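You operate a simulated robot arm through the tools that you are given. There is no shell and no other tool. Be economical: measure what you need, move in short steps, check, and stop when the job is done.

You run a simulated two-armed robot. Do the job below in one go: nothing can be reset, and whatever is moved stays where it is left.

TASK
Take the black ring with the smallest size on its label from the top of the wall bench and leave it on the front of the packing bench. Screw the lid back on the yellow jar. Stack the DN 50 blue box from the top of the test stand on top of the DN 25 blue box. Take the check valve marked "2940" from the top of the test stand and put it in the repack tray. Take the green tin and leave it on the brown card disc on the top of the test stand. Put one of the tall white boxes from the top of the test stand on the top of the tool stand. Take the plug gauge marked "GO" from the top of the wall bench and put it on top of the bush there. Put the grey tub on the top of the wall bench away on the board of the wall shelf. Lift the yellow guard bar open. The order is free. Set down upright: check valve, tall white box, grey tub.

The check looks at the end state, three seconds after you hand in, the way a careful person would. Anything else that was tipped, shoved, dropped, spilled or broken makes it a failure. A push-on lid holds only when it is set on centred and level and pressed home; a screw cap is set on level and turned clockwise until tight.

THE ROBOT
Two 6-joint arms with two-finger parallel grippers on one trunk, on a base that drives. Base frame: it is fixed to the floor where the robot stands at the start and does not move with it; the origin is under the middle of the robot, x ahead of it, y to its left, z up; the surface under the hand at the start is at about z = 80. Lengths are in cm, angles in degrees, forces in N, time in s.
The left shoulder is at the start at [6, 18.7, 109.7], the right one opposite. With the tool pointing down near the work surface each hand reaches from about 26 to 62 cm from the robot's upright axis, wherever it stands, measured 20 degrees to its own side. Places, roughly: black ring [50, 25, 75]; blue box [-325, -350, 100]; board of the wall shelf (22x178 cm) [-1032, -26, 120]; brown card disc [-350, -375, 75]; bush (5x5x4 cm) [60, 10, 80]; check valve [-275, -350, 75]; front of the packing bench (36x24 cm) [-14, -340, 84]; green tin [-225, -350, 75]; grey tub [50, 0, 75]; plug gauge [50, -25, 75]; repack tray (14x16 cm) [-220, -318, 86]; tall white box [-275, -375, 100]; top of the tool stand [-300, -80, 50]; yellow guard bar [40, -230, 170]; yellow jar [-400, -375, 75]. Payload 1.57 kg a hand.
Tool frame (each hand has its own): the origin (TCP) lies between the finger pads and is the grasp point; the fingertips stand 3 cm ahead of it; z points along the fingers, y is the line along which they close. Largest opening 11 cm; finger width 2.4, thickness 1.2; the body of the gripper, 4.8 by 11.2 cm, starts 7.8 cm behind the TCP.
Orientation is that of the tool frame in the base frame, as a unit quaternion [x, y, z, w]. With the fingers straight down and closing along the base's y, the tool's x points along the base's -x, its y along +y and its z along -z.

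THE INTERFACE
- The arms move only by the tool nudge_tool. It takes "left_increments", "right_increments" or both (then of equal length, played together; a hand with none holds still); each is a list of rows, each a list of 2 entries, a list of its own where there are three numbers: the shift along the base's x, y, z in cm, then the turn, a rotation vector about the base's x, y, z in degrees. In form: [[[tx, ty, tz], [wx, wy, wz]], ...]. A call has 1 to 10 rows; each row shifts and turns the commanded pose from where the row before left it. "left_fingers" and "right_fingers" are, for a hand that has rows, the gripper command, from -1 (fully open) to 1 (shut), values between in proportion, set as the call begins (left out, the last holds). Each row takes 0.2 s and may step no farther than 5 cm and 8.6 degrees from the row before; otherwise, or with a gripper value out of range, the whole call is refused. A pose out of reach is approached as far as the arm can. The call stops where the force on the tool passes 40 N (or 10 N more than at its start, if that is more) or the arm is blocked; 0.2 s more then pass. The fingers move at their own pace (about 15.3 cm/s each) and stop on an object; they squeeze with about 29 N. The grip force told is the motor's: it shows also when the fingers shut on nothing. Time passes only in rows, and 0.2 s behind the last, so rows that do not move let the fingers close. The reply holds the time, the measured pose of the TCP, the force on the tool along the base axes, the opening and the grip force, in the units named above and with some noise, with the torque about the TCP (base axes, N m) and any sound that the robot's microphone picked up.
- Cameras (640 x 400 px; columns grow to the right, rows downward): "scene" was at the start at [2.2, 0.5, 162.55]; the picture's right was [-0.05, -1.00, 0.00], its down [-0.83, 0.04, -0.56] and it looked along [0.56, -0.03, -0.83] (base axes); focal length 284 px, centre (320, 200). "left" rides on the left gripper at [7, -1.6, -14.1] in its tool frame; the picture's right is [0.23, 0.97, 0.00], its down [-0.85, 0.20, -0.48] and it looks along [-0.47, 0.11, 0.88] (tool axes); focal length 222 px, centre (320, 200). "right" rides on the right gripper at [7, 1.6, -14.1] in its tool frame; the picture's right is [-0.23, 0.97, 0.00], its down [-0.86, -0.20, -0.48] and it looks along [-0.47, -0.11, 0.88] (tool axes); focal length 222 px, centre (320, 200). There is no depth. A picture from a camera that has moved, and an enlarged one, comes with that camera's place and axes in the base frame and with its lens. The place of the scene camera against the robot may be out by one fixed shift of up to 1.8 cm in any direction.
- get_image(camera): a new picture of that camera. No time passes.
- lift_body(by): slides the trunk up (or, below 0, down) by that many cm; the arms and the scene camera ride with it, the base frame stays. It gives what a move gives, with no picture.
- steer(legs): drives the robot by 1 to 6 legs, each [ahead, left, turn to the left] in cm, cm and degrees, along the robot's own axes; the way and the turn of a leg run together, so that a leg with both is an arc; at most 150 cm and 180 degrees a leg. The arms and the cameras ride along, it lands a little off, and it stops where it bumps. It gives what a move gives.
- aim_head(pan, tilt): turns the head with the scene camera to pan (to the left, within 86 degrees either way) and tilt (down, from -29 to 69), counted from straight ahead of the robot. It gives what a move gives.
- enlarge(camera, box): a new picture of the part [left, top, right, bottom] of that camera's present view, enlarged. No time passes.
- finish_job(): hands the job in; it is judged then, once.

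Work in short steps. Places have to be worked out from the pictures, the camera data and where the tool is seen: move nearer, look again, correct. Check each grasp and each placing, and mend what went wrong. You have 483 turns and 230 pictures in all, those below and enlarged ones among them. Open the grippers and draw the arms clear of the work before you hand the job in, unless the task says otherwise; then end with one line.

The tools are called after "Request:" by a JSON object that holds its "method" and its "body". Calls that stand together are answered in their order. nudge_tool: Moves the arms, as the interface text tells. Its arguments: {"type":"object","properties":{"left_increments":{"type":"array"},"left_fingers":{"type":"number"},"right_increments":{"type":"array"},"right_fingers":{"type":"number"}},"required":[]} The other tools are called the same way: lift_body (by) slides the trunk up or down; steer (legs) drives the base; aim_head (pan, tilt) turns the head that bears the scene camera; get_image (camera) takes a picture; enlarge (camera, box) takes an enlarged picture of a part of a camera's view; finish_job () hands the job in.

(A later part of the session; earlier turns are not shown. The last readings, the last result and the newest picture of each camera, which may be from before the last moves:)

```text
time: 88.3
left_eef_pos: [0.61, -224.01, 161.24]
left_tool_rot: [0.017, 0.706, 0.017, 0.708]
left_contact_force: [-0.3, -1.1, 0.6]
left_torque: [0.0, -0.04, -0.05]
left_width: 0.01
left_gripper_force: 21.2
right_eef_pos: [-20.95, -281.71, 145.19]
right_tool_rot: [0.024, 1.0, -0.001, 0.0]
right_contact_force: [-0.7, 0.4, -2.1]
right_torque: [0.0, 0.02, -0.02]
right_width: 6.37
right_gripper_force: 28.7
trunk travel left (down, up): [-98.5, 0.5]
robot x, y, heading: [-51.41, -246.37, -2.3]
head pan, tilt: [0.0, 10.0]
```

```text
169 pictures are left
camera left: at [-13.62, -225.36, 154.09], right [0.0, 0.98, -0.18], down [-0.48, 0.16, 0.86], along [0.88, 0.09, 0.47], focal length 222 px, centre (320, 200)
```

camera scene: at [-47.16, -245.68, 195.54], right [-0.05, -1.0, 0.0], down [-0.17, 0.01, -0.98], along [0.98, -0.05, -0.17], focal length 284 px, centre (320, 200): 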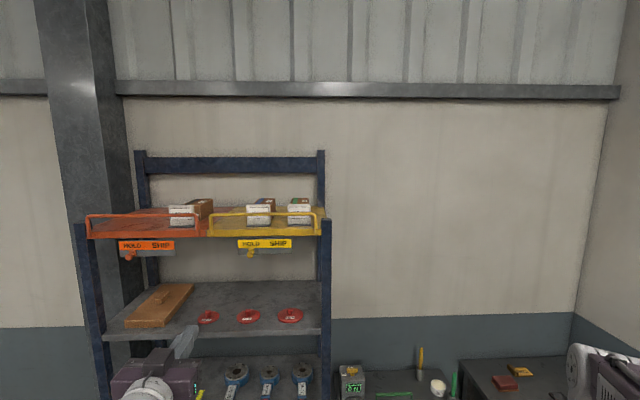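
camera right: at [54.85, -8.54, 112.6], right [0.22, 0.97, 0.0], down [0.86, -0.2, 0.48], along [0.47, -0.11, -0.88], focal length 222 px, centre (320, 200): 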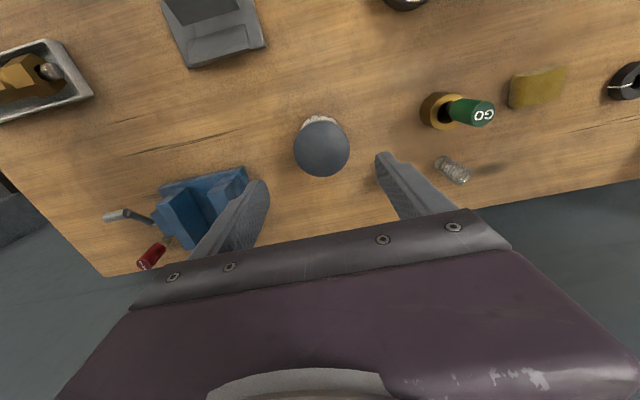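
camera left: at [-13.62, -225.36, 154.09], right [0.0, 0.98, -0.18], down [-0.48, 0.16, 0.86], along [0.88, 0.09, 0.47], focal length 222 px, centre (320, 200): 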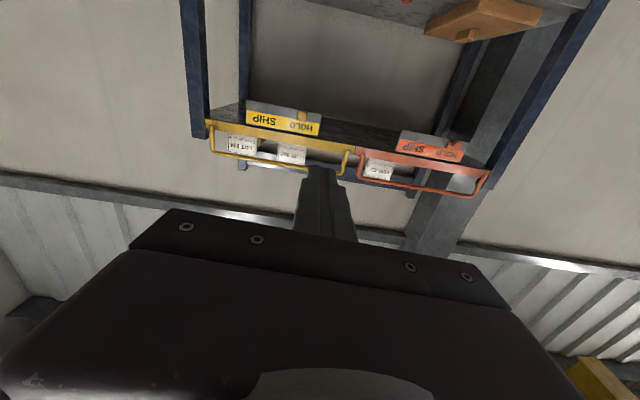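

I enlarge the bar in both cameras for triangulation and to see its hinge.

Request:
{"method": "enlarge", "body": {"camera": "scene", "box": [190, 185, 340, 265]}}

Request:
{"method": "enlarge", "body": {"camera": "left", "box": [190, 90, 370, 200]}}

```text
4.27 times, centred on (265, 225) of scene
camera zoom: at [-47.16, -245.68, 195.54], right [-0.05, -1.0, 0.0], down [-0.17, 0.01, -0.98], along [0.98, -0.05, -0.17], focal length 1210 px, centre (555, 93)
```

zoom: 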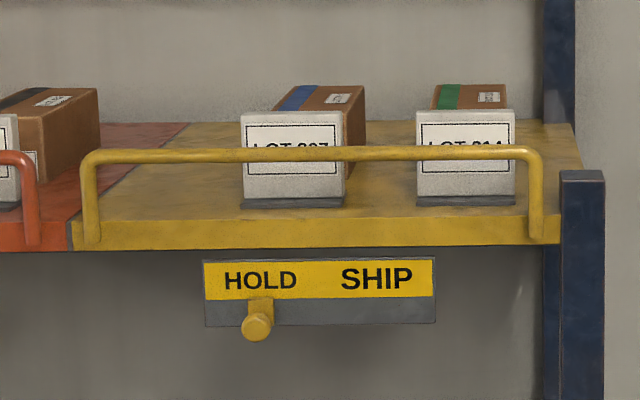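

```text
3.56 times, centred on (280, 145) of left
camera zoom: at [-13.62, -225.36, 154.09], right [0.0, 0.98, -0.18], down [-0.48, 0.16, 0.86], along [0.88, 0.09, 0.47], focal length 790 px, centre (462, 396)
```

zoom: 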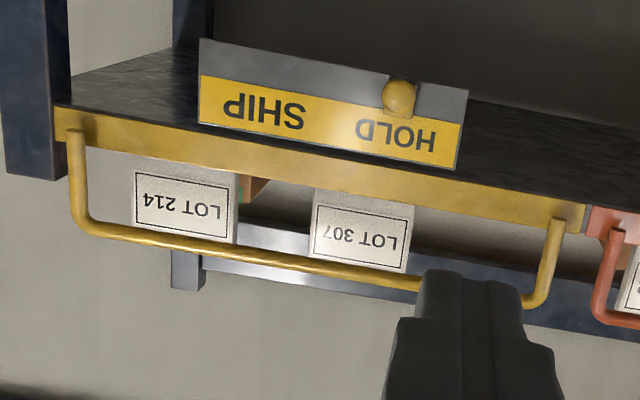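

Triangulated: bar top near [42, -233, 175.3], box fronts ~5 cm behind it. I raise the hand to z≈171.8 and y≈-232.5, then drive ahead.

Request:
{"method": "nudge_tool", "body": {"left_increments": [[[0, -3, 3.5], [0, 0, 0]], [[0, -3, 3.5], [0, 0, 0]], [[0, -2.5, 3.4], [0, 0, 0]]]}}

Request:
{"method": "steer", "body": {"legs": [[27, 0, 2.5]]}}

Request:
{"method": "get_image", "body": {"camera": "left"}}

Request:
{"method": "get_image", "body": {"camera": "scene"}}

```text
time: 89.2
left_eef_pos: [0.14, -226.35, 169.07]
left_tool_rot: [0.021, 0.707, 0.014, 0.706]
left_contact_force: [-0.2, 0.0, -0.2]
left_torque: [-0.01, -0.01, -0.02]
left_width: 0.01
left_gripper_force: 21.5
left hand out of reach, approached as far as the arm can: row 1, 2, 3
right_eef_pos: [-20.86, -281.63, 145.18]
right_tool_rot: [0.024, 1.0, -0.001, -0.001]
right_contact_force: [0.3, -0.5, -3.1]
right_torque: [-0.01, 0.02, 0.01]
right_width: 6.38
right_gripper_force: 29.8
trunk travel left (down, up): [-98.5, 0.5]
robot x, y, heading: [-51.83, -246.21, -2.7]
head pan, tilt: [0.0, 10.0]
```

```text
time: 91.1
left_eef_pos: [26.16, -224.95, 169.29]
left_tool_rot: [0.005, 0.706, 0.03, 0.708]
left_contact_force: [0.1, -0.2, -0.3]
left_torque: [-0.04, 0.02, -0.01]
left_width: 0.01
left_gripper_force: 21.3
right_eef_pos: [7.54, -281.05, 145.24]
right_tool_rot: [0.003, 1.0, -0.001, 0.001]
right_contact_force: [-0.5, 0.8, -3.0]
right_torque: [-0.05, -0.05, -0.01]
right_width: 6.41
right_gripper_force: 29.6
trunk travel left (down, up): [-98.5, 0.5]
robot x, y, heading: [-24.18, -247.31, -0.6]
head pan, tilt: [0.0, 10.0]
```

```text
166 pictures are left
camera left: at [12.11, -226.76, 161.99], right [-0.03, 0.98, -0.18], down [-0.49, 0.14, 0.86], along [0.87, 0.12, 0.47], focal length 222 px, centre (320, 200)
```

left: 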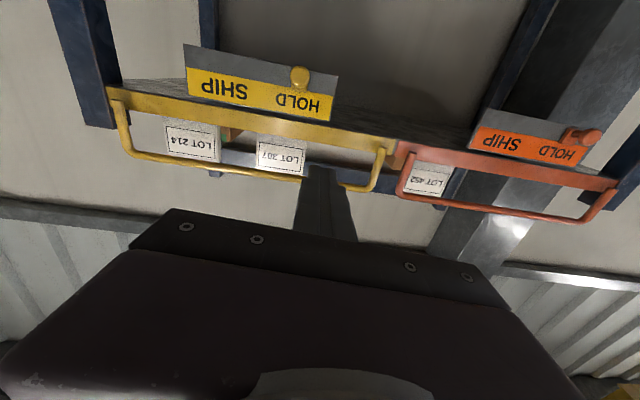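

```text
165 pictures are left
camera scene: at [-20.32, -246.24, 195.56], right [-0.01, -1.0, 0.0], down [-0.17, 0.0, -0.99], along [0.99, -0.01, -0.17], focal length 284 px, centre (320, 200)
```

scene: 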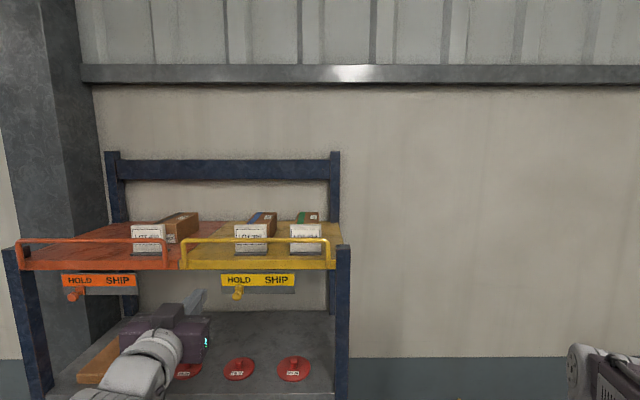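

I bring the hand to y≈-233, z≈171.8 while still in front of the bar.

Request:
{"method": "nudge_tool", "body": {"left_increments": [[[2, -1, 0], [0, 0, 0]], [[1, 0, 0], [0, 0, 0]]]}}

Request:
{"method": "enlarge", "body": {"camera": "left", "box": [100, 50, 420, 230]}}

Request:
{"method": "enlarge", "body": {"camera": "scene", "box": [130, 190, 370, 320]}}

```text
time: 91.7
left_eef_pos: [29.34, -224.82, 168.81]
left_tool_rot: [0.007, 0.708, 0.026, 0.706]
left_contact_force: [0.1, 0.0, -0.2]
left_torque: [0.0, 0.0, 0.0]
left_width: 0.0
left_gripper_force: 21.1
left hand out of reach, approached as far as the arm can: row 1
right_eef_pos: [7.77, -281.04, 145.31]
right_tool_rot: [0.003, 1.0, -0.002, 0.0]
right_contact_force: [0.2, 0.4, -2.0]
right_torque: [0.01, -0.01, 0.01]
right_width: 6.39
right_gripper_force: 29.1
trunk travel left (down, up): [-98.5, 0.5]
robot x, y, heading: [-24.18, -247.02, -0.3]
head pan, tilt: [0.0, 10.0]
```

```text
2.00 times, centred on (260, 140) of left
camera zoom: at [15.32, -226.47, 161.68], right [-0.03, 0.98, -0.18], down [-0.48, 0.14, 0.86], along [0.88, 0.11, 0.47], focal length 444 px, centre (440, 320)
```

zoom: 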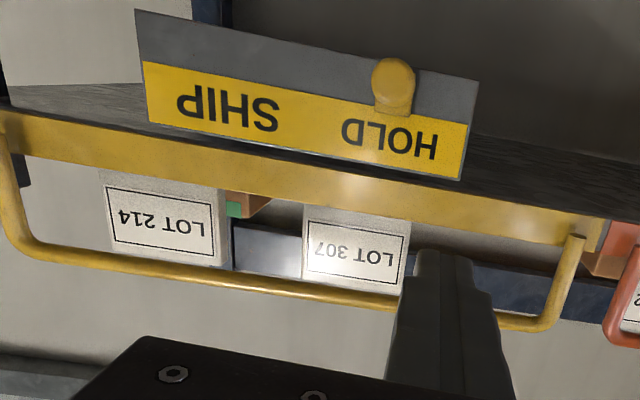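

```text
2.67 times, centred on (250, 255) of scene
camera zoom: at [-19.81, -246.21, 195.55], right [-0.01, -1.0, 0.0], down [-0.17, 0.0, -0.98], along [0.98, -0.01, -0.17], focal length 756 px, centre (507, 53)
```

zoom: 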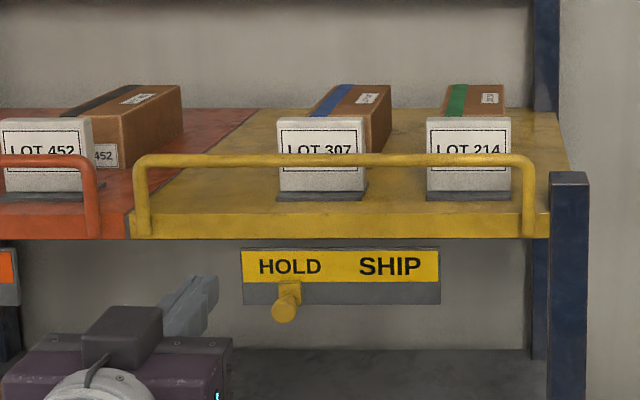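

The commanded move in y did not take earlier; I move now -8 in y and +3 in z.

Request:
{"method": "nudge_tool", "body": {"left_increments": [[[0, -4, 1.2], [0, 0, 0]], [[0, -4, 1.2], [0, 0, 0]], [[0, 0, 0.6], [0, 0, 0]]]}}

Request:
{"method": "enlarge", "body": {"camera": "left", "box": [100, 50, 420, 230]}}

```text
time: 92.5
left_eef_pos: [29.6, -224.7, 169.32]
left_tool_rot: [0.006, 0.708, 0.029, 0.706]
left_contact_force: [0.1, 0.4, -0.9]
left_torque: [0.0, 0.0, 0.0]
left_width: 0.0
left_gripper_force: 20.9
left hand out of reach, approached as far as the arm can: row 1, 2
right_eef_pos: [7.91, -281.15, 145.24]
right_tool_rot: [0.004, 1.0, -0.002, 0.001]
right_contact_force: [0.0, -0.7, -3.0]
right_torque: [0.04, 0.02, -0.01]
right_width: 6.39
right_gripper_force: 28.9
trunk travel left (down, up): [-98.5, 0.5]
robot x, y, heading: [-23.77, -246.96, -0.2]
head pan, tilt: [0.0, 10.0]
```

```text
2.00 times, centred on (260, 140) of left
camera zoom: at [15.42, -226.49, 162.23], right [-0.03, 0.98, -0.18], down [-0.48, 0.14, 0.86], along [0.88, 0.11, 0.47], focal length 444 px, centre (440, 320)
```

zoom: 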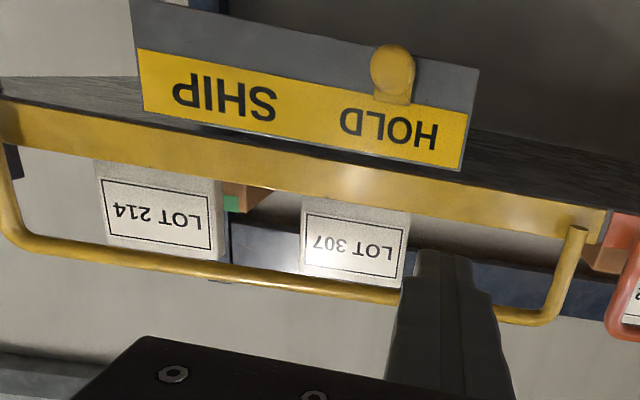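

Lateral arm motion is limited in this pose, so I shift the robot 8 cm to the right instead.

Request:
{"method": "steer", "body": {"legs": [[0, -8.3, 0]]}}

Request:
{"method": "nudge_tool", "body": {"left_increments": [[[2, 0, 0.8], [0, 0, 0]], [[2, 0, 0.8], [0, 0, 0]]]}}

Request:
{"method": "enlarge", "body": {"camera": "left", "box": [140, 50, 460, 230]}}

Request:
{"method": "enlarge", "body": {"camera": "scene", "box": [130, 190, 370, 320]}}

```text
time: 93.6
left_eef_pos: [29.51, -231.33, 169.06]
left_tool_rot: [0.002, 0.708, 0.026, 0.706]
left_contact_force: [-0.4, 0.4, -0.5]
left_torque: [-0.03, -0.02, -0.1]
left_width: 0.0
left_gripper_force: 21.4
right_eef_pos: [8.1, -288.03, 145.47]
right_tool_rot: [0.003, 1.0, -0.006, 0.0]
right_contact_force: [-0.1, 1.5, -2.4]
right_torque: [-0.13, 0.01, 0.03]
right_width: 6.37
right_gripper_force: 29.3
trunk travel left (down, up): [-98.5, 0.5]
robot x, y, heading: [-24.21, -255.58, -0.2]
head pan, tilt: [0.0, 10.0]
```

```text
time: 94.2
left_eef_pos: [34.02, -232.35, 170.78]
left_tool_rot: [0.004, 0.709, 0.027, 0.705]
left_contact_force: [0.8, 1.0, -0.5]
left_torque: [-0.03, -0.01, -0.1]
left_width: 0.0
left_gripper_force: 21.3
right_eef_pos: [8.28, -288.9, 145.33]
right_tool_rot: [0.002, 1.0, -0.003, -0.001]
right_contact_force: [-0.4, 0.6, -3.9]
right_torque: [-0.04, 0.01, -0.01]
right_width: 6.38
right_gripper_force: 28.6
trunk travel left (down, up): [-98.5, 0.5]
robot x, y, heading: [-23.76, -255.57, -0.3]
head pan, tilt: [0.0, 10.0]
```

```text
2.00 times, centred on (300, 140) of left
camera zoom: at [19.82, -234.22, 163.63], right [-0.03, 0.98, -0.18], down [-0.48, 0.15, 0.87], along [0.88, 0.12, 0.47], focal length 444 px, centre (360, 320)
```

zoom: 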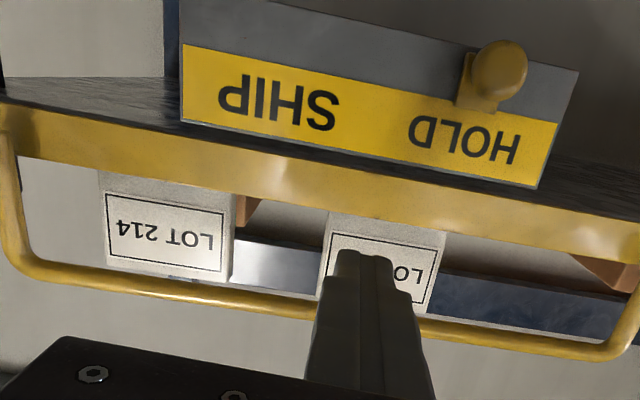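

```text
2.67 times, centred on (250, 255) of scene
camera zoom: at [-19.4, -253.86, 195.53], right [0.0, -1.0, 0.0], down [-0.18, 0.0, -0.98], along [0.98, 0.0, -0.18], focal length 756 px, centre (507, 53)
```

zoom: 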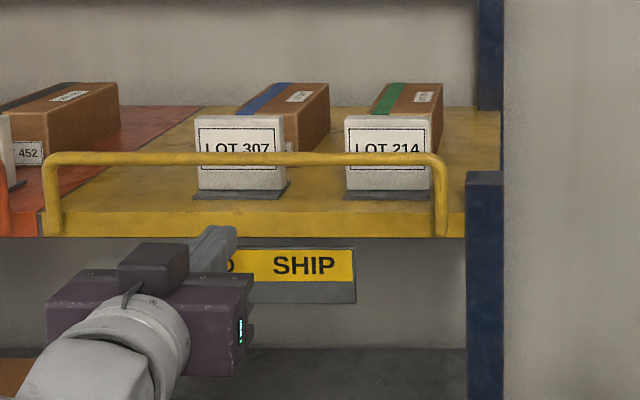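

Lip top ≈170, bar underside ≈174.4. I raise to z≈172.2 then push in under the bar.

Request:
{"method": "nudge_tool", "body": {"left_increments": [[[0, 0, 1.4], [0, 0, 0]]]}}

Request:
{"method": "nudge_tool", "body": {"left_increments": [[[2, 0, 0], [0, 0, 0]], [[2, 0, 0], [0, 0, 0]], [[2, 0, 0], [0, 0, 0]]]}}

Request:
{"method": "enlarge", "body": {"camera": "left", "box": [140, 50, 460, 230]}}

Request:
{"method": "enlarge", "body": {"camera": "scene", "box": [130, 190, 370, 320]}}

```text
time: 94.6
left_eef_pos: [33.57, -233.64, 172.41]
left_tool_rot: [0.006, 0.707, 0.029, 0.706]
left_contact_force: [-0.5, -0.2, 0.6]
left_torque: [-0.03, 0.02, 0.07]
left_width: 0.0
left_gripper_force: 21.0
right_eef_pos: [7.98, -289.79, 145.14]
right_tool_rot: [0.002, 1.0, 0.0, 0.0]
right_contact_force: [0.0, -0.2, -3.8]
right_torque: [0.01, 0.03, 0.0]
right_width: 6.4
right_gripper_force: 29.3
trunk travel left (down, up): [-98.5, 0.5]
robot x, y, heading: [-24.03, -255.26, -0.6]
head pan, tilt: [0.0, 10.0]
```

```text
time: 95.4
left_eef_pos: [39.68, -233.2, 172.38]
left_tool_rot: [0.006, 0.708, 0.029, 0.706]
left_contact_force: [-0.3, -0.2, -0.2]
left_torque: [-0.02, 0.02, 0.0]
left_width: 0.01
left_gripper_force: 21.6
right_eef_pos: [8.13, -289.52, 144.89]
right_tool_rot: [0.002, 1.0, -0.002, -0.001]
right_contact_force: [-0.4, 0.2, -2.6]
right_torque: [0.05, 0.05, 0.0]
right_width: 6.38
right_gripper_force: 29.0
trunk travel left (down, up): [-98.5, 0.5]
robot x, y, heading: [-23.8, -255.67, -0.5]
head pan, tilt: [0.0, 10.0]
```

```text
2.00 times, centred on (300, 140) of left
camera zoom: at [25.6, -235.06, 165.27], right [-0.03, 0.98, -0.18], down [-0.48, 0.14, 0.86], along [0.88, 0.11, 0.47], focal length 444 px, centre (360, 320)
```

zoom: 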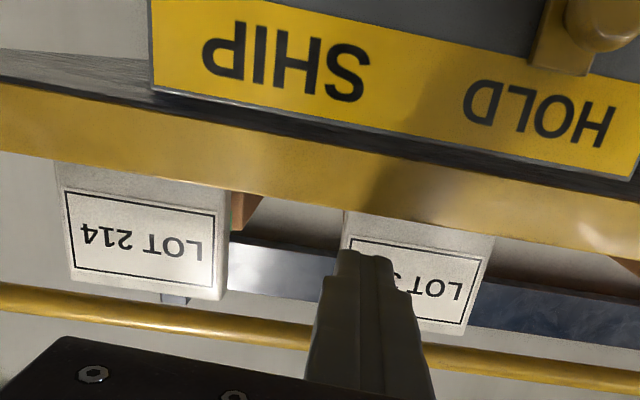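

```text
2.67 times, centred on (250, 255) of scene
camera zoom: at [-19.57, -254.8, 195.54], right [0.0, -1.0, 0.0], down [-0.17, 0.0, -0.98], along [0.98, 0.0, -0.17], focal length 756 px, centre (507, 53)
```

zoom: 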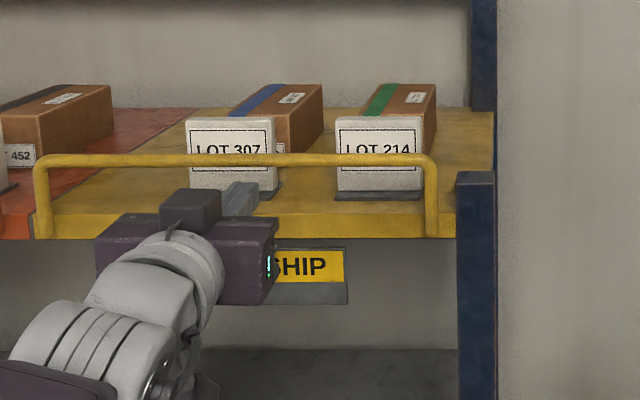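

Finger is beneath the bar. I go 1.5 cm further in and lift in small steps.

Request:
{"method": "nudge_tool", "body": {"left_increments": [[[1.5, 0, 0], [0, 0, 0]], [[0, 0, 1], [0, 0, 0]], [[0, 0, 1], [0, 0, 0]], [[0, 0, 1], [0, 0, 0]]]}}

Request:
{"method": "enlarge", "body": {"camera": "scene", "box": [130, 170, 370, 310]}}

```text
time: 96.3
left_eef_pos: [41.3, -233.04, 173.74]
left_tool_rot: [0.005, 0.717, 0.03, 0.697]
left_contact_force: [-1.5, -0.6, -5.4]
left_torque: [0.0, 0.02, -0.06]
left_width: 0.03
left_gripper_force: 21.4
left hand out of reach, approached as far as the arm can: row 4
right_eef_pos: [8.0, -289.26, 145.2]
right_tool_rot: [0.002, 1.0, -0.001, -0.001]
right_contact_force: [-0.6, 0.2, -2.5]
right_torque: [-0.02, 0.02, 0.01]
right_width: 6.39
right_gripper_force: 28.5
trunk travel left (down, up): [-98.5, 0.5]
robot x, y, heading: [-24.27, -255.17, -0.4]
head pan, tilt: [0.0, 10.0]
stopped in row 4 (left hand): the force on the tool passed its limit at 47 N (the readings are from after the stop); the commanded pose is now the measured one
```

```text
2.67 times, centred on (250, 240) of scene
camera zoom: at [-19.69, -254.6, 195.57], right [0.0, -1.0, 0.0], down [-0.17, 0.0, -0.98], along [0.98, 0.0, -0.17], focal length 756 px, centre (507, 93)
```

zoom: 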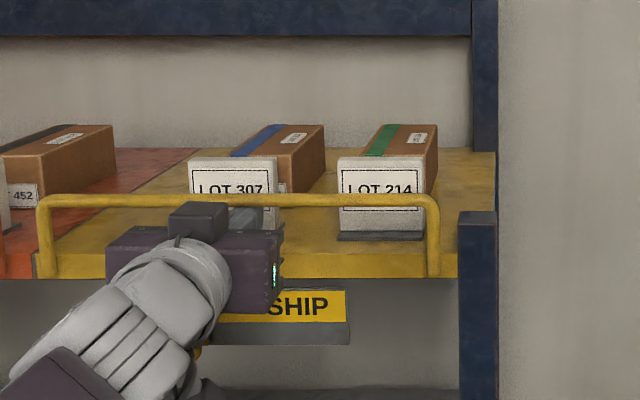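

The bar resists at 47 N: locked or moving another way. I withdraw, roll the hand 90° so it can grip the bar, and look.

Request:
{"method": "nudge_tool", "body": {"left_increments": [[[0, 0, -1], [0, 1.5, 0]], [[-3, 0, -0.4], [0, 0, 0]], [[-3, 0, 0], [0, 0, 0]], [[-3, 0, 0], [0, 0, 0]]]}}

Request:
{"method": "nudge_tool", "body": {"left_increments": [[[0, 0, 0], [8.5, 0, 0]], [[0, 0, 0], [8.5, 0, 0]], [[0, 0, 0], [8.5, 0, 0]], [[0, 0, 0], [8.5, 0, 0]], [[0, 0, 0], [8.5, 0, 0]], [[0, 0, 0], [8.5, 0, 0]], [[0, 0, 0], [8.5, 0, 0]], [[0, 0, 0], [8.5, 0, 0]], [[0, 0, 0], [8.5, 0, 0]], [[0, 0, 0], [8.5, 0, 0]]], "left_fingers": 0.27}}

Request:
{"method": "get_image", "body": {"camera": "left"}}

```text
time: 97.3
left_eef_pos: [32.03, -233.25, 172.47]
left_tool_rot: [0.006, 0.724, 0.03, 0.689]
left_contact_force: [-0.1, 0.0, 0.0]
left_torque: [-0.01, -0.01, 0.02]
left_width: 0.0
left_gripper_force: 21.4
right_eef_pos: [7.88, -289.33, 145.23]
right_tool_rot: [0.002, 1.0, -0.001, 0.0]
right_contact_force: [-0.5, 0.6, -2.0]
right_torque: [0.01, -0.02, 0.0]
right_width: 6.4
right_gripper_force: 29.3
trunk travel left (down, up): [-98.5, 0.5]
robot x, y, heading: [-23.94, -255.37, -0.4]
head pan, tilt: [0.0, 10.0]
```

```text
time: 99.5
left_eef_pos: [31.94, -229.9, 179.12]
left_tool_rot: [0.472, 0.516, 0.51, 0.501]
left_contact_force: [0.8, 0.0, -0.2]
left_torque: [-0.02, -0.01, 0.0]
left_width: 4.0
left_gripper_force: 0.0
left hand out of reach, approached as far as the arm can: row 2, 3, 4, 5, 6, 7, 8, 9, 10
right_eef_pos: [7.86, -289.34, 145.22]
right_tool_rot: [0.003, 1.0, -0.001, -0.001]
right_contact_force: [-0.7, -0.2, -3.5]
right_torque: [0.03, 0.04, -0.03]
right_width: 6.4
right_gripper_force: 29.0
trunk travel left (down, up): [-98.5, 0.5]
robot x, y, heading: [-24.18, -255.35, -0.2]
head pan, tilt: [0.0, 10.0]
```

```text
156 pictures are left
camera left: at [17.52, -223.73, 176.89], right [-0.04, 0.26, 0.96], down [-0.44, -0.87, 0.22], along [0.9, -0.41, 0.15], focal length 222 px, centre (320, 200)
```

left: 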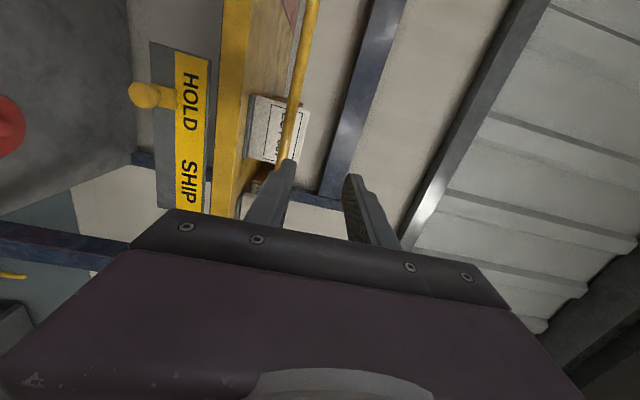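

The roll worked but the arm can only hold it higher relative to the trunk. I lower the trunk 6 cm and then check the pose.

Request:
{"method": "lift_body", "body": {"by": -6}}

Request:
{"method": "nudge_tool", "body": {"left_increments": [[[0, 0, 0], [0, 0, 0]]]}}

Request:
{"method": "get_image", "body": {"camera": "left"}}

```text
time: 100.5
left_eef_pos: [32.03, -229.81, 173.11]
left_tool_rot: [0.47, 0.517, 0.509, 0.502]
left_contact_force: [-0.4, 0.4, 0.1]
left_torque: [0.0, 0.02, -0.02]
left_width: 4.03
left_gripper_force: 0.0
right_eef_pos: [8.01, -289.42, 139.15]
right_tool_rot: [0.003, 1.0, -0.001, 0.001]
right_contact_force: [-0.1, 0.0, -2.5]
right_torque: [0.03, 0.03, -0.03]
right_width: 6.39
right_gripper_force: 28.6
trunk travel left (down, up): [-92.5, 6.5]
robot x, y, heading: [-23.84, -255.28, -0.4]
head pan, tilt: [0.0, 10.0]
```

```text
time: 100.9
left_eef_pos: [32.02, -229.83, 173.18]
left_tool_rot: [0.471, 0.516, 0.509, 0.503]
left_contact_force: [0.6, 0.3, 0.2]
left_torque: [-0.02, -0.01, -0.02]
left_width: 4.0
left_gripper_force: 0.1
right_eef_pos: [8.08, -289.31, 139.09]
right_tool_rot: [0.003, 1.0, -0.001, 0.0]
right_contact_force: [-0.6, -0.8, -2.8]
right_torque: [0.01, -0.01, 0.01]
right_width: 6.36
right_gripper_force: 28.5
trunk travel left (down, up): [-92.5, 6.5]
robot x, y, heading: [-24.19, -255.49, -0.2]
head pan, tilt: [0.0, 10.0]
```

```text
155 pictures are left
camera left: at [17.55, -223.75, 170.87], right [-0.04, 0.26, 0.96], down [-0.44, -0.87, 0.22], along [0.9, -0.41, 0.15], focal length 222 px, centre (320, 200)
```

left: 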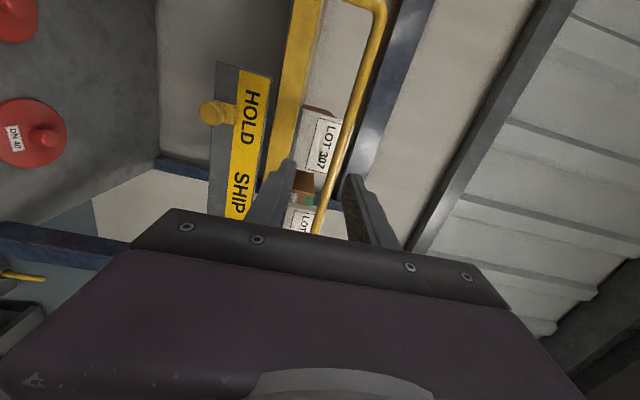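

Bar centre judged z≈175.8. I raise by 2.6 and advance 8 cm.

Request:
{"method": "nudge_tool", "body": {"left_increments": [[[0, 0, 2.6], [0, 0, 0]], [[2.5, 0, 0], [0, 0, 0]], [[2.5, 0, 0], [0, 0, 0]]]}}

Request:
{"method": "get_image", "body": {"camera": "left"}}

```text
time: 101.7
left_eef_pos: [37.5, -229.86, 175.63]
left_tool_rot: [0.471, 0.518, 0.508, 0.502]
left_contact_force: [0.1, -1.1, -0.2]
left_torque: [-0.01, -0.03, -0.02]
left_width: 4.01
left_gripper_force: 0.0
right_eef_pos: [8.31, -289.47, 139.11]
right_tool_rot: [0.002, 1.0, 0.0, -0.002]
right_contact_force: [-0.3, 0.6, -2.2]
right_torque: [0.0, 0.03, -0.01]
right_width: 6.39
right_gripper_force: 28.5
trunk travel left (down, up): [-92.5, 6.5]
robot x, y, heading: [-24.19, -255.53, -0.3]
head pan, tilt: [0.0, 10.0]
```

```text
154 pictures are left
camera left: at [23.02, -223.8, 173.29], right [-0.03, 0.26, 0.96], down [-0.44, -0.87, 0.22], along [0.9, -0.41, 0.14], focal length 222 px, centre (320, 200)
```

left: 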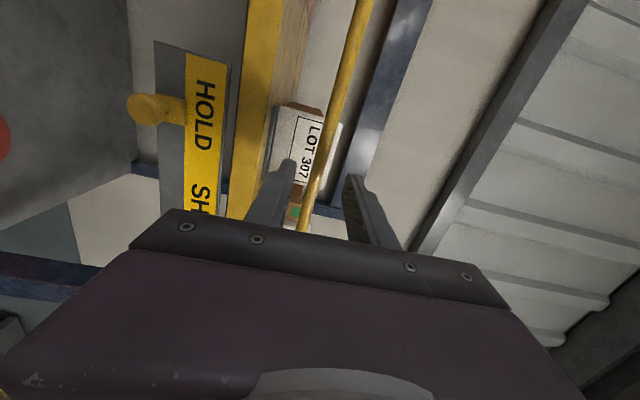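

Bar lies between the fingers. I advance 4 cm and close.

Request:
{"method": "nudge_tool", "body": {"left_increments": [[[2, 0, 0], [0, 0, 0]], [[2, 0, 0], [0, 0, 0]]]}}

Request:
{"method": "nudge_tool", "body": {"left_increments": [[[0, 0, 0], [0, 0, 0]], [[0, 0, 0], [0, 0, 0]]], "left_fingers": 1}}

Request:
{"method": "get_image", "body": {"camera": "left"}}

```text
time: 102.3
left_eef_pos: [41.52, -229.76, 175.62]
left_tool_rot: [0.471, 0.518, 0.508, 0.501]
left_contact_force: [0.8, -0.5, 0.8]
left_torque: [-0.01, -0.02, 0.0]
left_width: 4.01
left_gripper_force: 0.2
right_eef_pos: [8.35, -289.29, 139.06]
right_tool_rot: [0.002, 1.0, 0.0, -0.002]
right_contact_force: [0.1, 0.0, -2.7]
right_torque: [0.0, 0.05, 0.02]
right_width: 6.39
right_gripper_force: 28.5
trunk travel left (down, up): [-92.5, 6.5]
robot x, y, heading: [-24.1, -255.91, -0.0]
head pan, tilt: [0.0, 10.0]
```

```text
time: 102.9
left_eef_pos: [41.35, -229.76, 175.47]
left_tool_rot: [0.473, 0.518, 0.508, 0.5]
left_contact_force: [-0.9, -1.4, -12.9]
left_torque: [0.73, 0.15, -0.12]
left_width: 1.21
left_gripper_force: 28.9
right_eef_pos: [8.1, -289.29, 139.07]
right_tool_rot: [0.002, 1.0, -0.001, 0.0]
right_contact_force: [-0.3, -0.1, -2.6]
right_torque: [0.0, 0.02, 0.03]
right_width: 6.4
right_gripper_force: 28.5
trunk travel left (down, up): [-92.5, 6.5]
robot x, y, heading: [-24.34, -255.47, -0.4]
head pan, tilt: [0.0, 10.0]
```

```text
153 pictures are left
camera left: at [26.94, -223.7, 173.2], right [-0.03, 0.26, 0.96], down [-0.44, -0.87, 0.23], along [0.9, -0.42, 0.14], focal length 222 px, centre (320, 200)
```

left: 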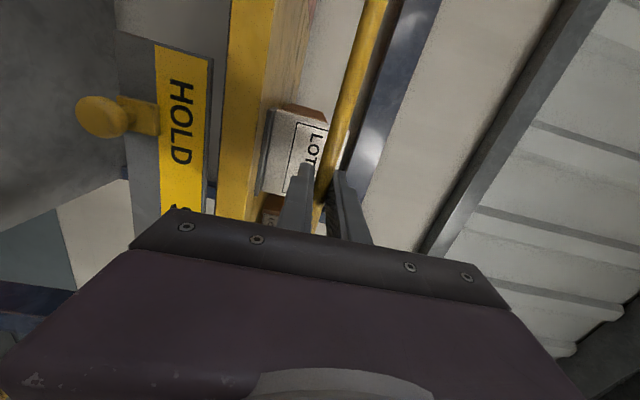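

The bar (1.2 cm) is gripped. I test gently: pull 0.8 cm towards the robot, then back.

Request:
{"method": "nudge_tool", "body": {"left_increments": [[[-0.4, 0, 0], [0, 0, 0]], [[-0.6, 0, 0], [0, 0, 0]], [[-0.6, 0, 0], [0, 0, 0]]]}}

Request:
{"method": "enlarge", "body": {"camera": "scene", "box": [130, 150, 370, 290]}}

```text
time: 103.7
left_eef_pos: [40.27, -229.87, 175.31]
left_tool_rot: [0.473, 0.519, 0.507, 0.5]
left_contact_force: [3.1, -1.2, -20.1]
left_torque: [0.7, 0.11, -0.16]
left_width: 1.2
left_gripper_force: 29.4
right_eef_pos: [8.61, -289.29, 139.03]
right_tool_rot: [0.003, 1.0, -0.002, -0.003]
right_contact_force: [-0.7, 0.0, -3.7]
right_torque: [0.05, 0.05, 0.0]
right_width: 6.38
right_gripper_force: 28.2
trunk travel left (down, up): [-92.5, 6.5]
robot x, y, heading: [-23.97, -255.69, -0.1]
head pan, tilt: [0.0, 10.0]
```

```text
2.67 times, centred on (250, 220) of scene
camera zoom: at [-18.97, -254.51, 189.51], right [0.0, -1.0, 0.0], down [-0.18, 0.0, -0.98], along [0.98, 0.0, -0.18], focal length 756 px, centre (507, 147)
```

zoom: 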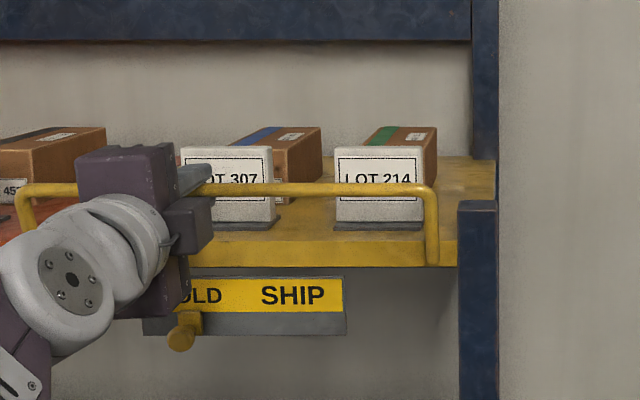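

It followed with only ~4 N; it may swing outward. I pull 2 cm more and compare pictures.

Request:
{"method": "nudge_tool", "body": {"left_increments": [[[-0.7, 0, -0.2], [0, 0, 0]], [[-0.7, 0, -0.2], [0, 0, 0]], [[-0.6, 0, -0.2], [0, 0, 0]]]}}

Request:
{"method": "enlarge", "body": {"camera": "scene", "box": [130, 150, 370, 290]}}

Request:
{"method": "enlarge", "body": {"camera": "left", "box": [240, 0, 440, 240]}}

```text
time: 104.5
left_eef_pos: [38.48, -229.66, 174.74]
left_tool_rot: [0.473, 0.519, 0.506, 0.5]
left_contact_force: [12.5, -1.3, -18.5]
left_torque: [0.73, 0.0, 0.17]
left_width: 1.2
left_gripper_force: 29.1
right_eef_pos: [8.78, -289.36, 138.92]
right_tool_rot: [0.003, 1.0, -0.001, -0.004]
right_contact_force: [-0.4, 0.2, -2.8]
right_torque: [0.02, 0.03, -0.02]
right_width: 6.39
right_gripper_force: 29.8
trunk travel left (down, up): [-92.5, 6.5]
robot x, y, heading: [-23.89, -255.19, -0.4]
head pan, tilt: [0.0, 10.0]
```

```text
2.67 times, centred on (250, 220) of scene
camera zoom: at [-18.53, -254.54, 189.51], right [0.0, -1.0, 0.0], down [-0.18, 0.0, -0.98], along [0.98, 0.0, -0.18], focal length 756 px, centre (507, 147)
```

zoom: 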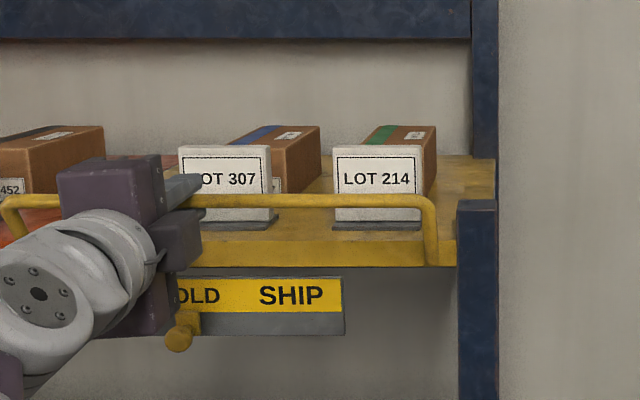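

```text
1.67 times, centred on (340, 120) of left
camera zoom: at [24.0, -223.71, 172.51], right [-0.03, 0.26, 0.96], down [-0.44, -0.87, 0.23], along [0.9, -0.41, 0.14], focal length 370 px, centre (287, 333)
```

zoom: 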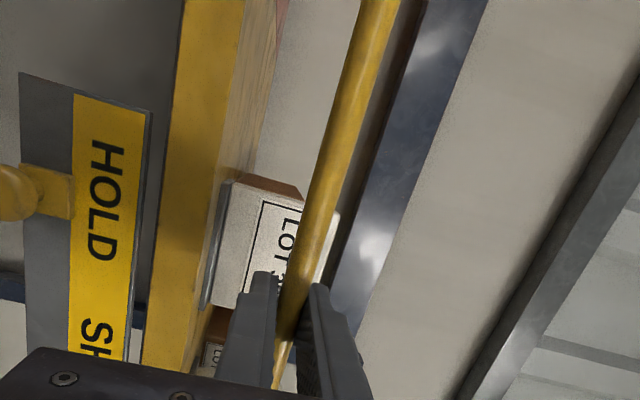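

The bar does swing outward about its lower legs (radius ≈6 cm). I follow the arc down towards the robot.

Request:
{"method": "nudge_tool", "body": {"left_increments": [[[-0.9, 0, -0.8], [0, 0, 0]], [[-0.85, 0, -0.92], [0, 0, 0]], [[-0.65, 0, -1.07], [0, 0, 0]]]}}

Request:
{"method": "enlarge", "body": {"camera": "scene", "box": [130, 150, 370, 290]}}

```text
time: 105.3
left_eef_pos: [35.64, -229.76, 172.39]
left_tool_rot: [0.473, 0.519, 0.508, 0.499]
left_contact_force: [8.9, -2.6, -7.0]
left_torque: [0.68, 0.05, 0.26]
left_width: 1.22
left_gripper_force: 29.2
right_eef_pos: [8.56, -289.47, 138.94]
right_tool_rot: [0.003, 1.0, -0.001, -0.002]
right_contact_force: [-0.1, -0.9, -3.3]
right_torque: [0.0, 0.05, 0.01]
right_width: 6.42
right_gripper_force: 29.1
trunk travel left (down, up): [-92.5, 6.5]
robot x, y, heading: [-23.91, -255.47, -0.5]
head pan, tilt: [0.0, 10.0]
```

```text
2.67 times, centred on (250, 220) of scene
camera zoom: at [-18.98, -254.66, 189.54], right [0.0, -1.0, 0.0], down [-0.18, 0.0, -0.98], along [0.98, 0.0, -0.18], focal length 756 px, centre (507, 147)
```

zoom: 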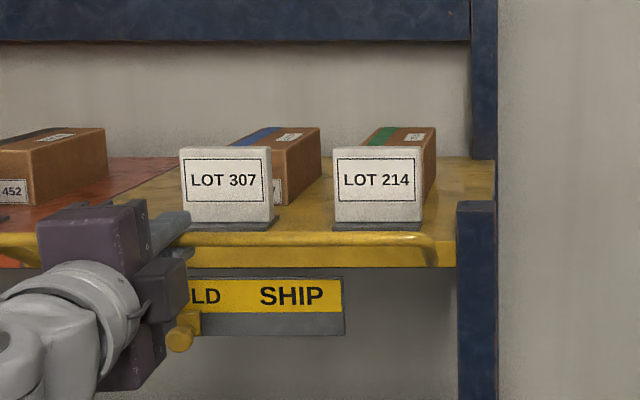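

The bar swings open. I continue past horizontal until it stops.

Request:
{"method": "nudge_tool", "body": {"left_increments": [[[-0.3, 0, -1.2], [0, 0, 0]], [[-0.1, 0, -1.25], [0, 0, 0]], [[0.1, 0, -1.2], [0, 0, 0]]]}}

Request:
{"method": "enlarge", "body": {"camera": "scene", "box": [130, 150, 370, 290]}}

Request:
{"method": "enlarge", "body": {"camera": "left", "box": [160, 0, 480, 240]}}

```text
time: 106.1
left_eef_pos: [35.27, -229.7, 172.06]
left_tool_rot: [0.474, 0.522, 0.505, 0.498]
left_contact_force: [5.9, 3.7, -3.8]
left_torque: [0.71, 0.04, -0.88]
left_width: 1.25
left_gripper_force: 29.0
left hand out of reach, approached as far as the arm can: row 1, 2, 3
right_eef_pos: [8.25, -289.21, 139.12]
right_tool_rot: [0.003, 1.0, -0.002, -0.002]
right_contact_force: [-0.2, 0.9, -3.4]
right_torque: [0.02, 0.0, 0.02]
right_width: 6.39
right_gripper_force: 28.8
trunk travel left (down, up): [-92.5, 6.5]
robot x, y, heading: [-24.14, -255.07, -0.3]
head pan, tilt: [0.0, 10.0]
```

```text
2.67 times, centred on (250, 220) of scene
camera zoom: at [-19.41, -254.41, 189.54], right [0.0, -1.0, 0.0], down [-0.18, 0.0, -0.98], along [0.98, 0.0, -0.18], focal length 756 px, centre (507, 147)
```

zoom: 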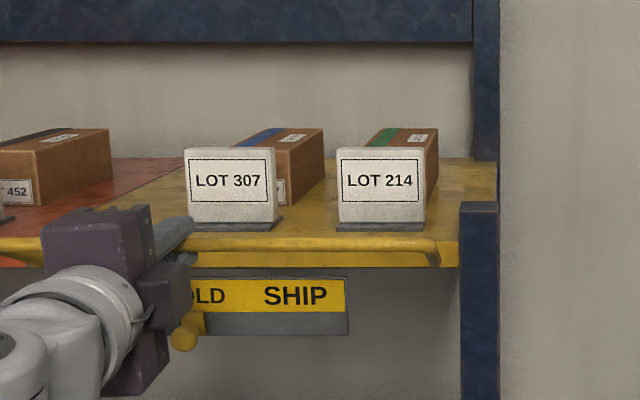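

```text
1.67 times, centred on (320, 120) of left
camera zoom: at [20.77, -223.66, 169.93], right [-0.02, 0.27, 0.96], down [-0.43, -0.87, 0.23], along [0.9, -0.41, 0.13], focal length 370 px, centre (320, 333)
```

zoom: 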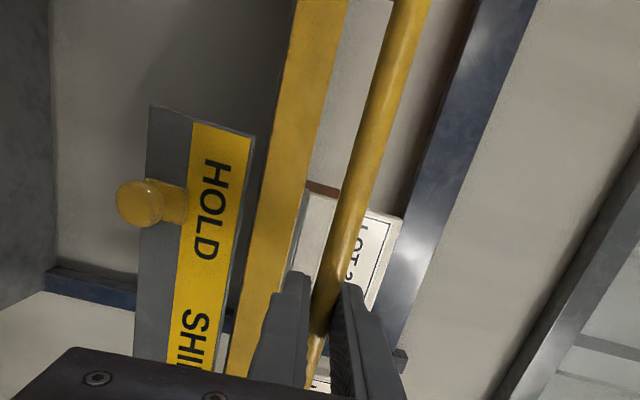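

Arm limit reached; I use the trunk to lower the grip further.

Request:
{"method": "lift_body", "body": {"by": -1.8}}

Request:
{"method": "lift_body", "body": {"by": -1.8}}

Request:
{"method": "enlarge", "body": {"camera": "scene", "box": [130, 130, 370, 270]}}

```text
time: 106.8
left_eef_pos: [34.63, -229.75, 170.57]
left_tool_rot: [0.472, 0.521, 0.506, 0.499]
left_contact_force: [-7.2, 2.9, 0.8]
left_torque: [0.73, 0.0, 0.66]
left_width: 1.24
left_gripper_force: 29.0
right_eef_pos: [7.75, -289.21, 137.49]
right_tool_rot: [0.003, 1.0, -0.002, 0.001]
right_contact_force: [0.0, 0.1, -2.7]
right_torque: [0.0, 0.05, -0.01]
right_width: 6.41
right_gripper_force: 28.7
trunk travel left (down, up): [-90.7, 8.3]
robot x, y, heading: [-24.33, -255.35, -0.3]
head pan, tilt: [0.0, 10.0]
```

```text
time: 107.4
left_eef_pos: [34.52, -229.76, 168.62]
left_tool_rot: [0.474, 0.521, 0.505, 0.499]
left_contact_force: [-9.7, 3.2, -2.8]
left_torque: [0.7, 0.09, 0.46]
left_width: 1.2
left_gripper_force: 29.2
right_eef_pos: [7.63, -289.24, 135.63]
right_tool_rot: [0.002, 1.0, -0.002, 0.001]
right_contact_force: [0.0, -0.2, -1.8]
right_torque: [0.03, 0.04, 0.01]
right_width: 6.37
right_gripper_force: 29.3
trunk travel left (down, up): [-88.9, 10.1]
robot x, y, heading: [-24.07, -255.02, -0.3]
head pan, tilt: [0.0, 10.0]
```

```text
2.67 times, centred on (250, 200) of scene
camera zoom: at [-20.26, -254.4, 185.94], right [0.0, -1.0, 0.0], down [-0.17, 0.0, -0.99], along [0.99, 0.0, -0.17], focal length 756 px, centre (507, 200)
```

zoom: 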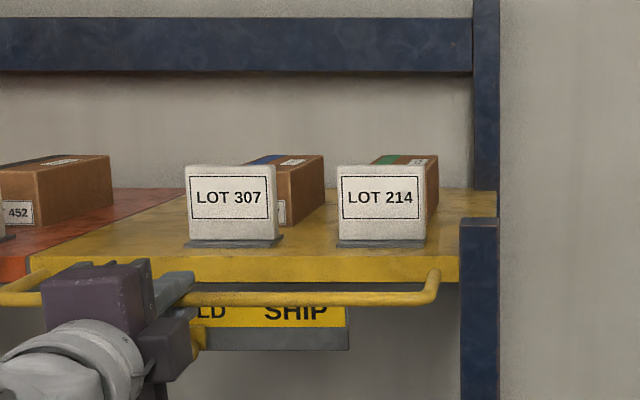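

Bar is now about horizontal. I go further down with small forward shifts until it reaches its stop.

Request:
{"method": "lift_body", "body": {"by": -1.5}}

Request:
{"method": "nudge_tool", "body": {"left_increments": [[[0.7, 0, 0], [0, 0, 0]]]}}

Request:
{"method": "lift_body", "body": {"by": -1.5}}

Request:
{"method": "enlarge", "body": {"camera": "scene", "box": [130, 120, 370, 260]}}

Request:
{"method": "get_image", "body": {"camera": "left"}}

```text
time: 108.1
left_eef_pos: [34.91, -229.69, 166.97]
left_tool_rot: [0.473, 0.522, 0.505, 0.499]
left_contact_force: [-4.2, 4.2, -3.6]
left_torque: [0.71, 0.1, 0.32]
left_width: 1.23
left_gripper_force: 29.5
right_eef_pos: [7.94, -289.28, 134.13]
right_tool_rot: [0.003, 1.0, -0.002, 0.0]
right_contact_force: [-1.0, 0.3, -2.0]
right_torque: [0.0, 0.02, 0.02]
right_width: 6.41
right_gripper_force: 29.2
trunk travel left (down, up): [-87.4, 11.6]
robot x, y, heading: [-24.33, -255.59, -0.1]
head pan, tilt: [0.0, 10.0]
```

```text
time: 108.5
left_eef_pos: [34.89, -229.82, 167.4]
left_tool_rot: [0.472, 0.52, 0.506, 0.5]
left_contact_force: [-17.4, 3.9, -6.9]
left_torque: [0.71, 0.11, -0.55]
left_width: 1.23
left_gripper_force: 29.2
right_eef_pos: [7.43, -289.19, 134.19]
right_tool_rot: [0.002, 1.0, -0.002, 0.002]
right_contact_force: [-0.2, 0.0, -3.4]
right_torque: [-0.01, 0.04, -0.01]
right_width: 6.39
right_gripper_force: 28.8
trunk travel left (down, up): [-87.4, 11.6]
robot x, y, heading: [-24.5, -255.54, -0.2]
head pan, tilt: [0.0, 10.0]
```

```text
time: 109.1
left_eef_pos: [35.85, -229.72, 165.39]
left_tool_rot: [0.474, 0.522, 0.504, 0.498]
left_contact_force: [0.9, 4.3, -3.3]
left_torque: [0.73, 0.11, 0.51]
left_width: 1.23
left_gripper_force: 29.7
right_eef_pos: [8.11, -289.13, 132.57]
right_tool_rot: [0.003, 1.0, -0.001, -0.001]
right_contact_force: [-0.3, 0.5, -3.3]
right_torque: [0.04, 0.0, 0.02]
right_width: 6.41
right_gripper_force: 28.9
trunk travel left (down, up): [-85.9, 13.1]
robot x, y, heading: [-23.97, -255.58, -0.1]
head pan, tilt: [0.0, 10.0]
```

```text
2.67 times, centred on (250, 190) of scene
camera zoom: at [-19.56, -254.33, 182.93], right [0.0, -1.0, 0.0], down [-0.17, 0.0, -0.98], along [0.98, 0.0, -0.17], focal length 756 px, centre (507, 227)
```

zoom: 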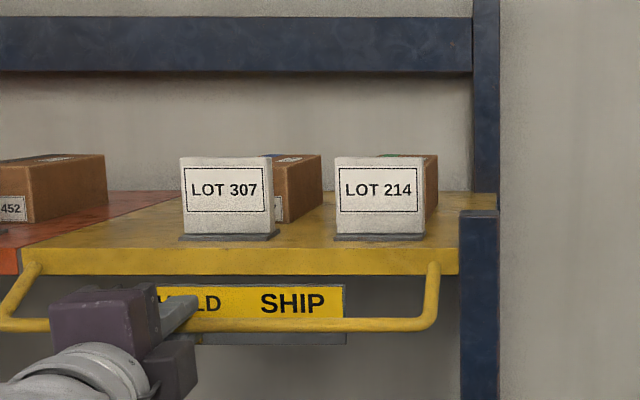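

```text
144 pictures are left
camera left: at [21.35, -223.67, 163.29], right [-0.02, 0.27, 0.96], down [-0.43, -0.87, 0.23], along [0.9, -0.41, 0.13], focal length 222 px, centre (320, 200)
```

left: 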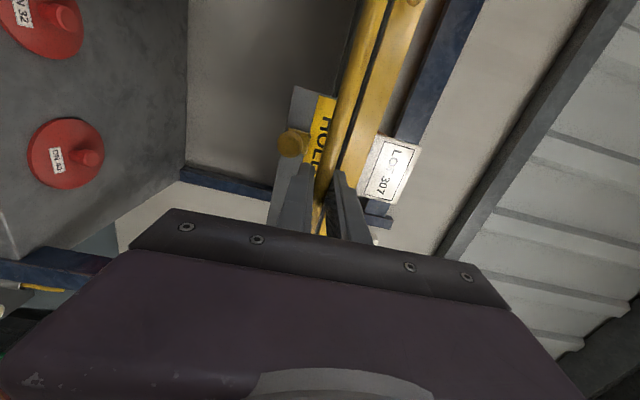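

The bar is well past open (~125°). The HOLD knob sits right below the hand, so I open only slightly and pull back.

Request:
{"method": "nudge_tool", "body": {"left_increments": [[[0, 0, 0], [0, 0, 0]], [[-2, 0, 0.2], [0, 0, 0]], [[-3, 0, 0], [0, 0, 0]], [[-4, 0, 0], [0, 0, 0]]], "left_fingers": 0.6}}

Request:
{"method": "enlarge", "body": {"camera": "scene", "box": [130, 120, 370, 260]}}

Request:
{"method": "get_image", "body": {"camera": "left"}}

```text
time: 110.1
left_eef_pos: [26.37, -230.11, 165.92]
left_tool_rot: [0.473, 0.52, 0.506, 0.5]
left_contact_force: [-0.5, 0.5, 0.4]
left_torque: [0.0, 0.0, -0.01]
left_width: 2.19
left_gripper_force: 0.1
right_eef_pos: [7.75, -289.51, 132.62]
right_tool_rot: [0.003, 1.0, -0.001, 0.001]
right_contact_force: [0.0, -0.3, -2.2]
right_torque: [0.0, 0.03, -0.01]
right_width: 6.38
right_gripper_force: 29.0
trunk travel left (down, up): [-85.9, 13.1]
robot x, y, heading: [-24.24, -255.62, -0.2]
head pan, tilt: [0.0, 10.0]
```

```text
2.67 times, centred on (250, 190) of scene
camera zoom: at [-20.05, -254.67, 182.95], right [0.0, -1.0, 0.0], down [-0.17, 0.0, -0.99], along [0.99, 0.0, -0.17], focal length 756 px, centre (507, 227)
```

zoom: 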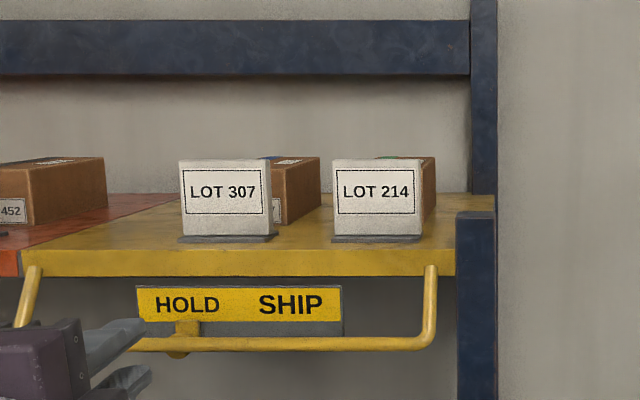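

```text
142 pictures are left
camera left: at [11.85, -224.04, 163.77], right [-0.02, 0.27, 0.96], down [-0.43, -0.87, 0.23], along [0.9, -0.41, 0.14], focal length 222 px, centre (320, 200)
```

left: 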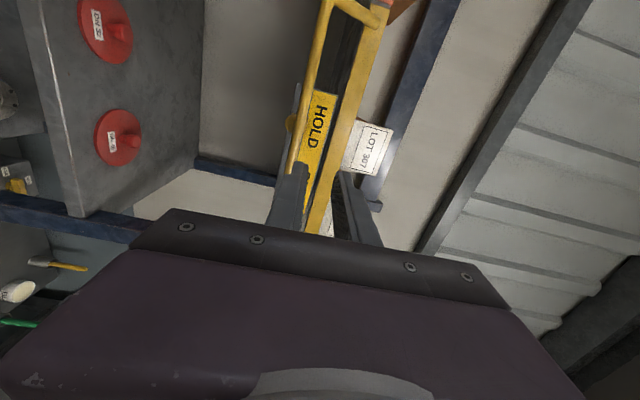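

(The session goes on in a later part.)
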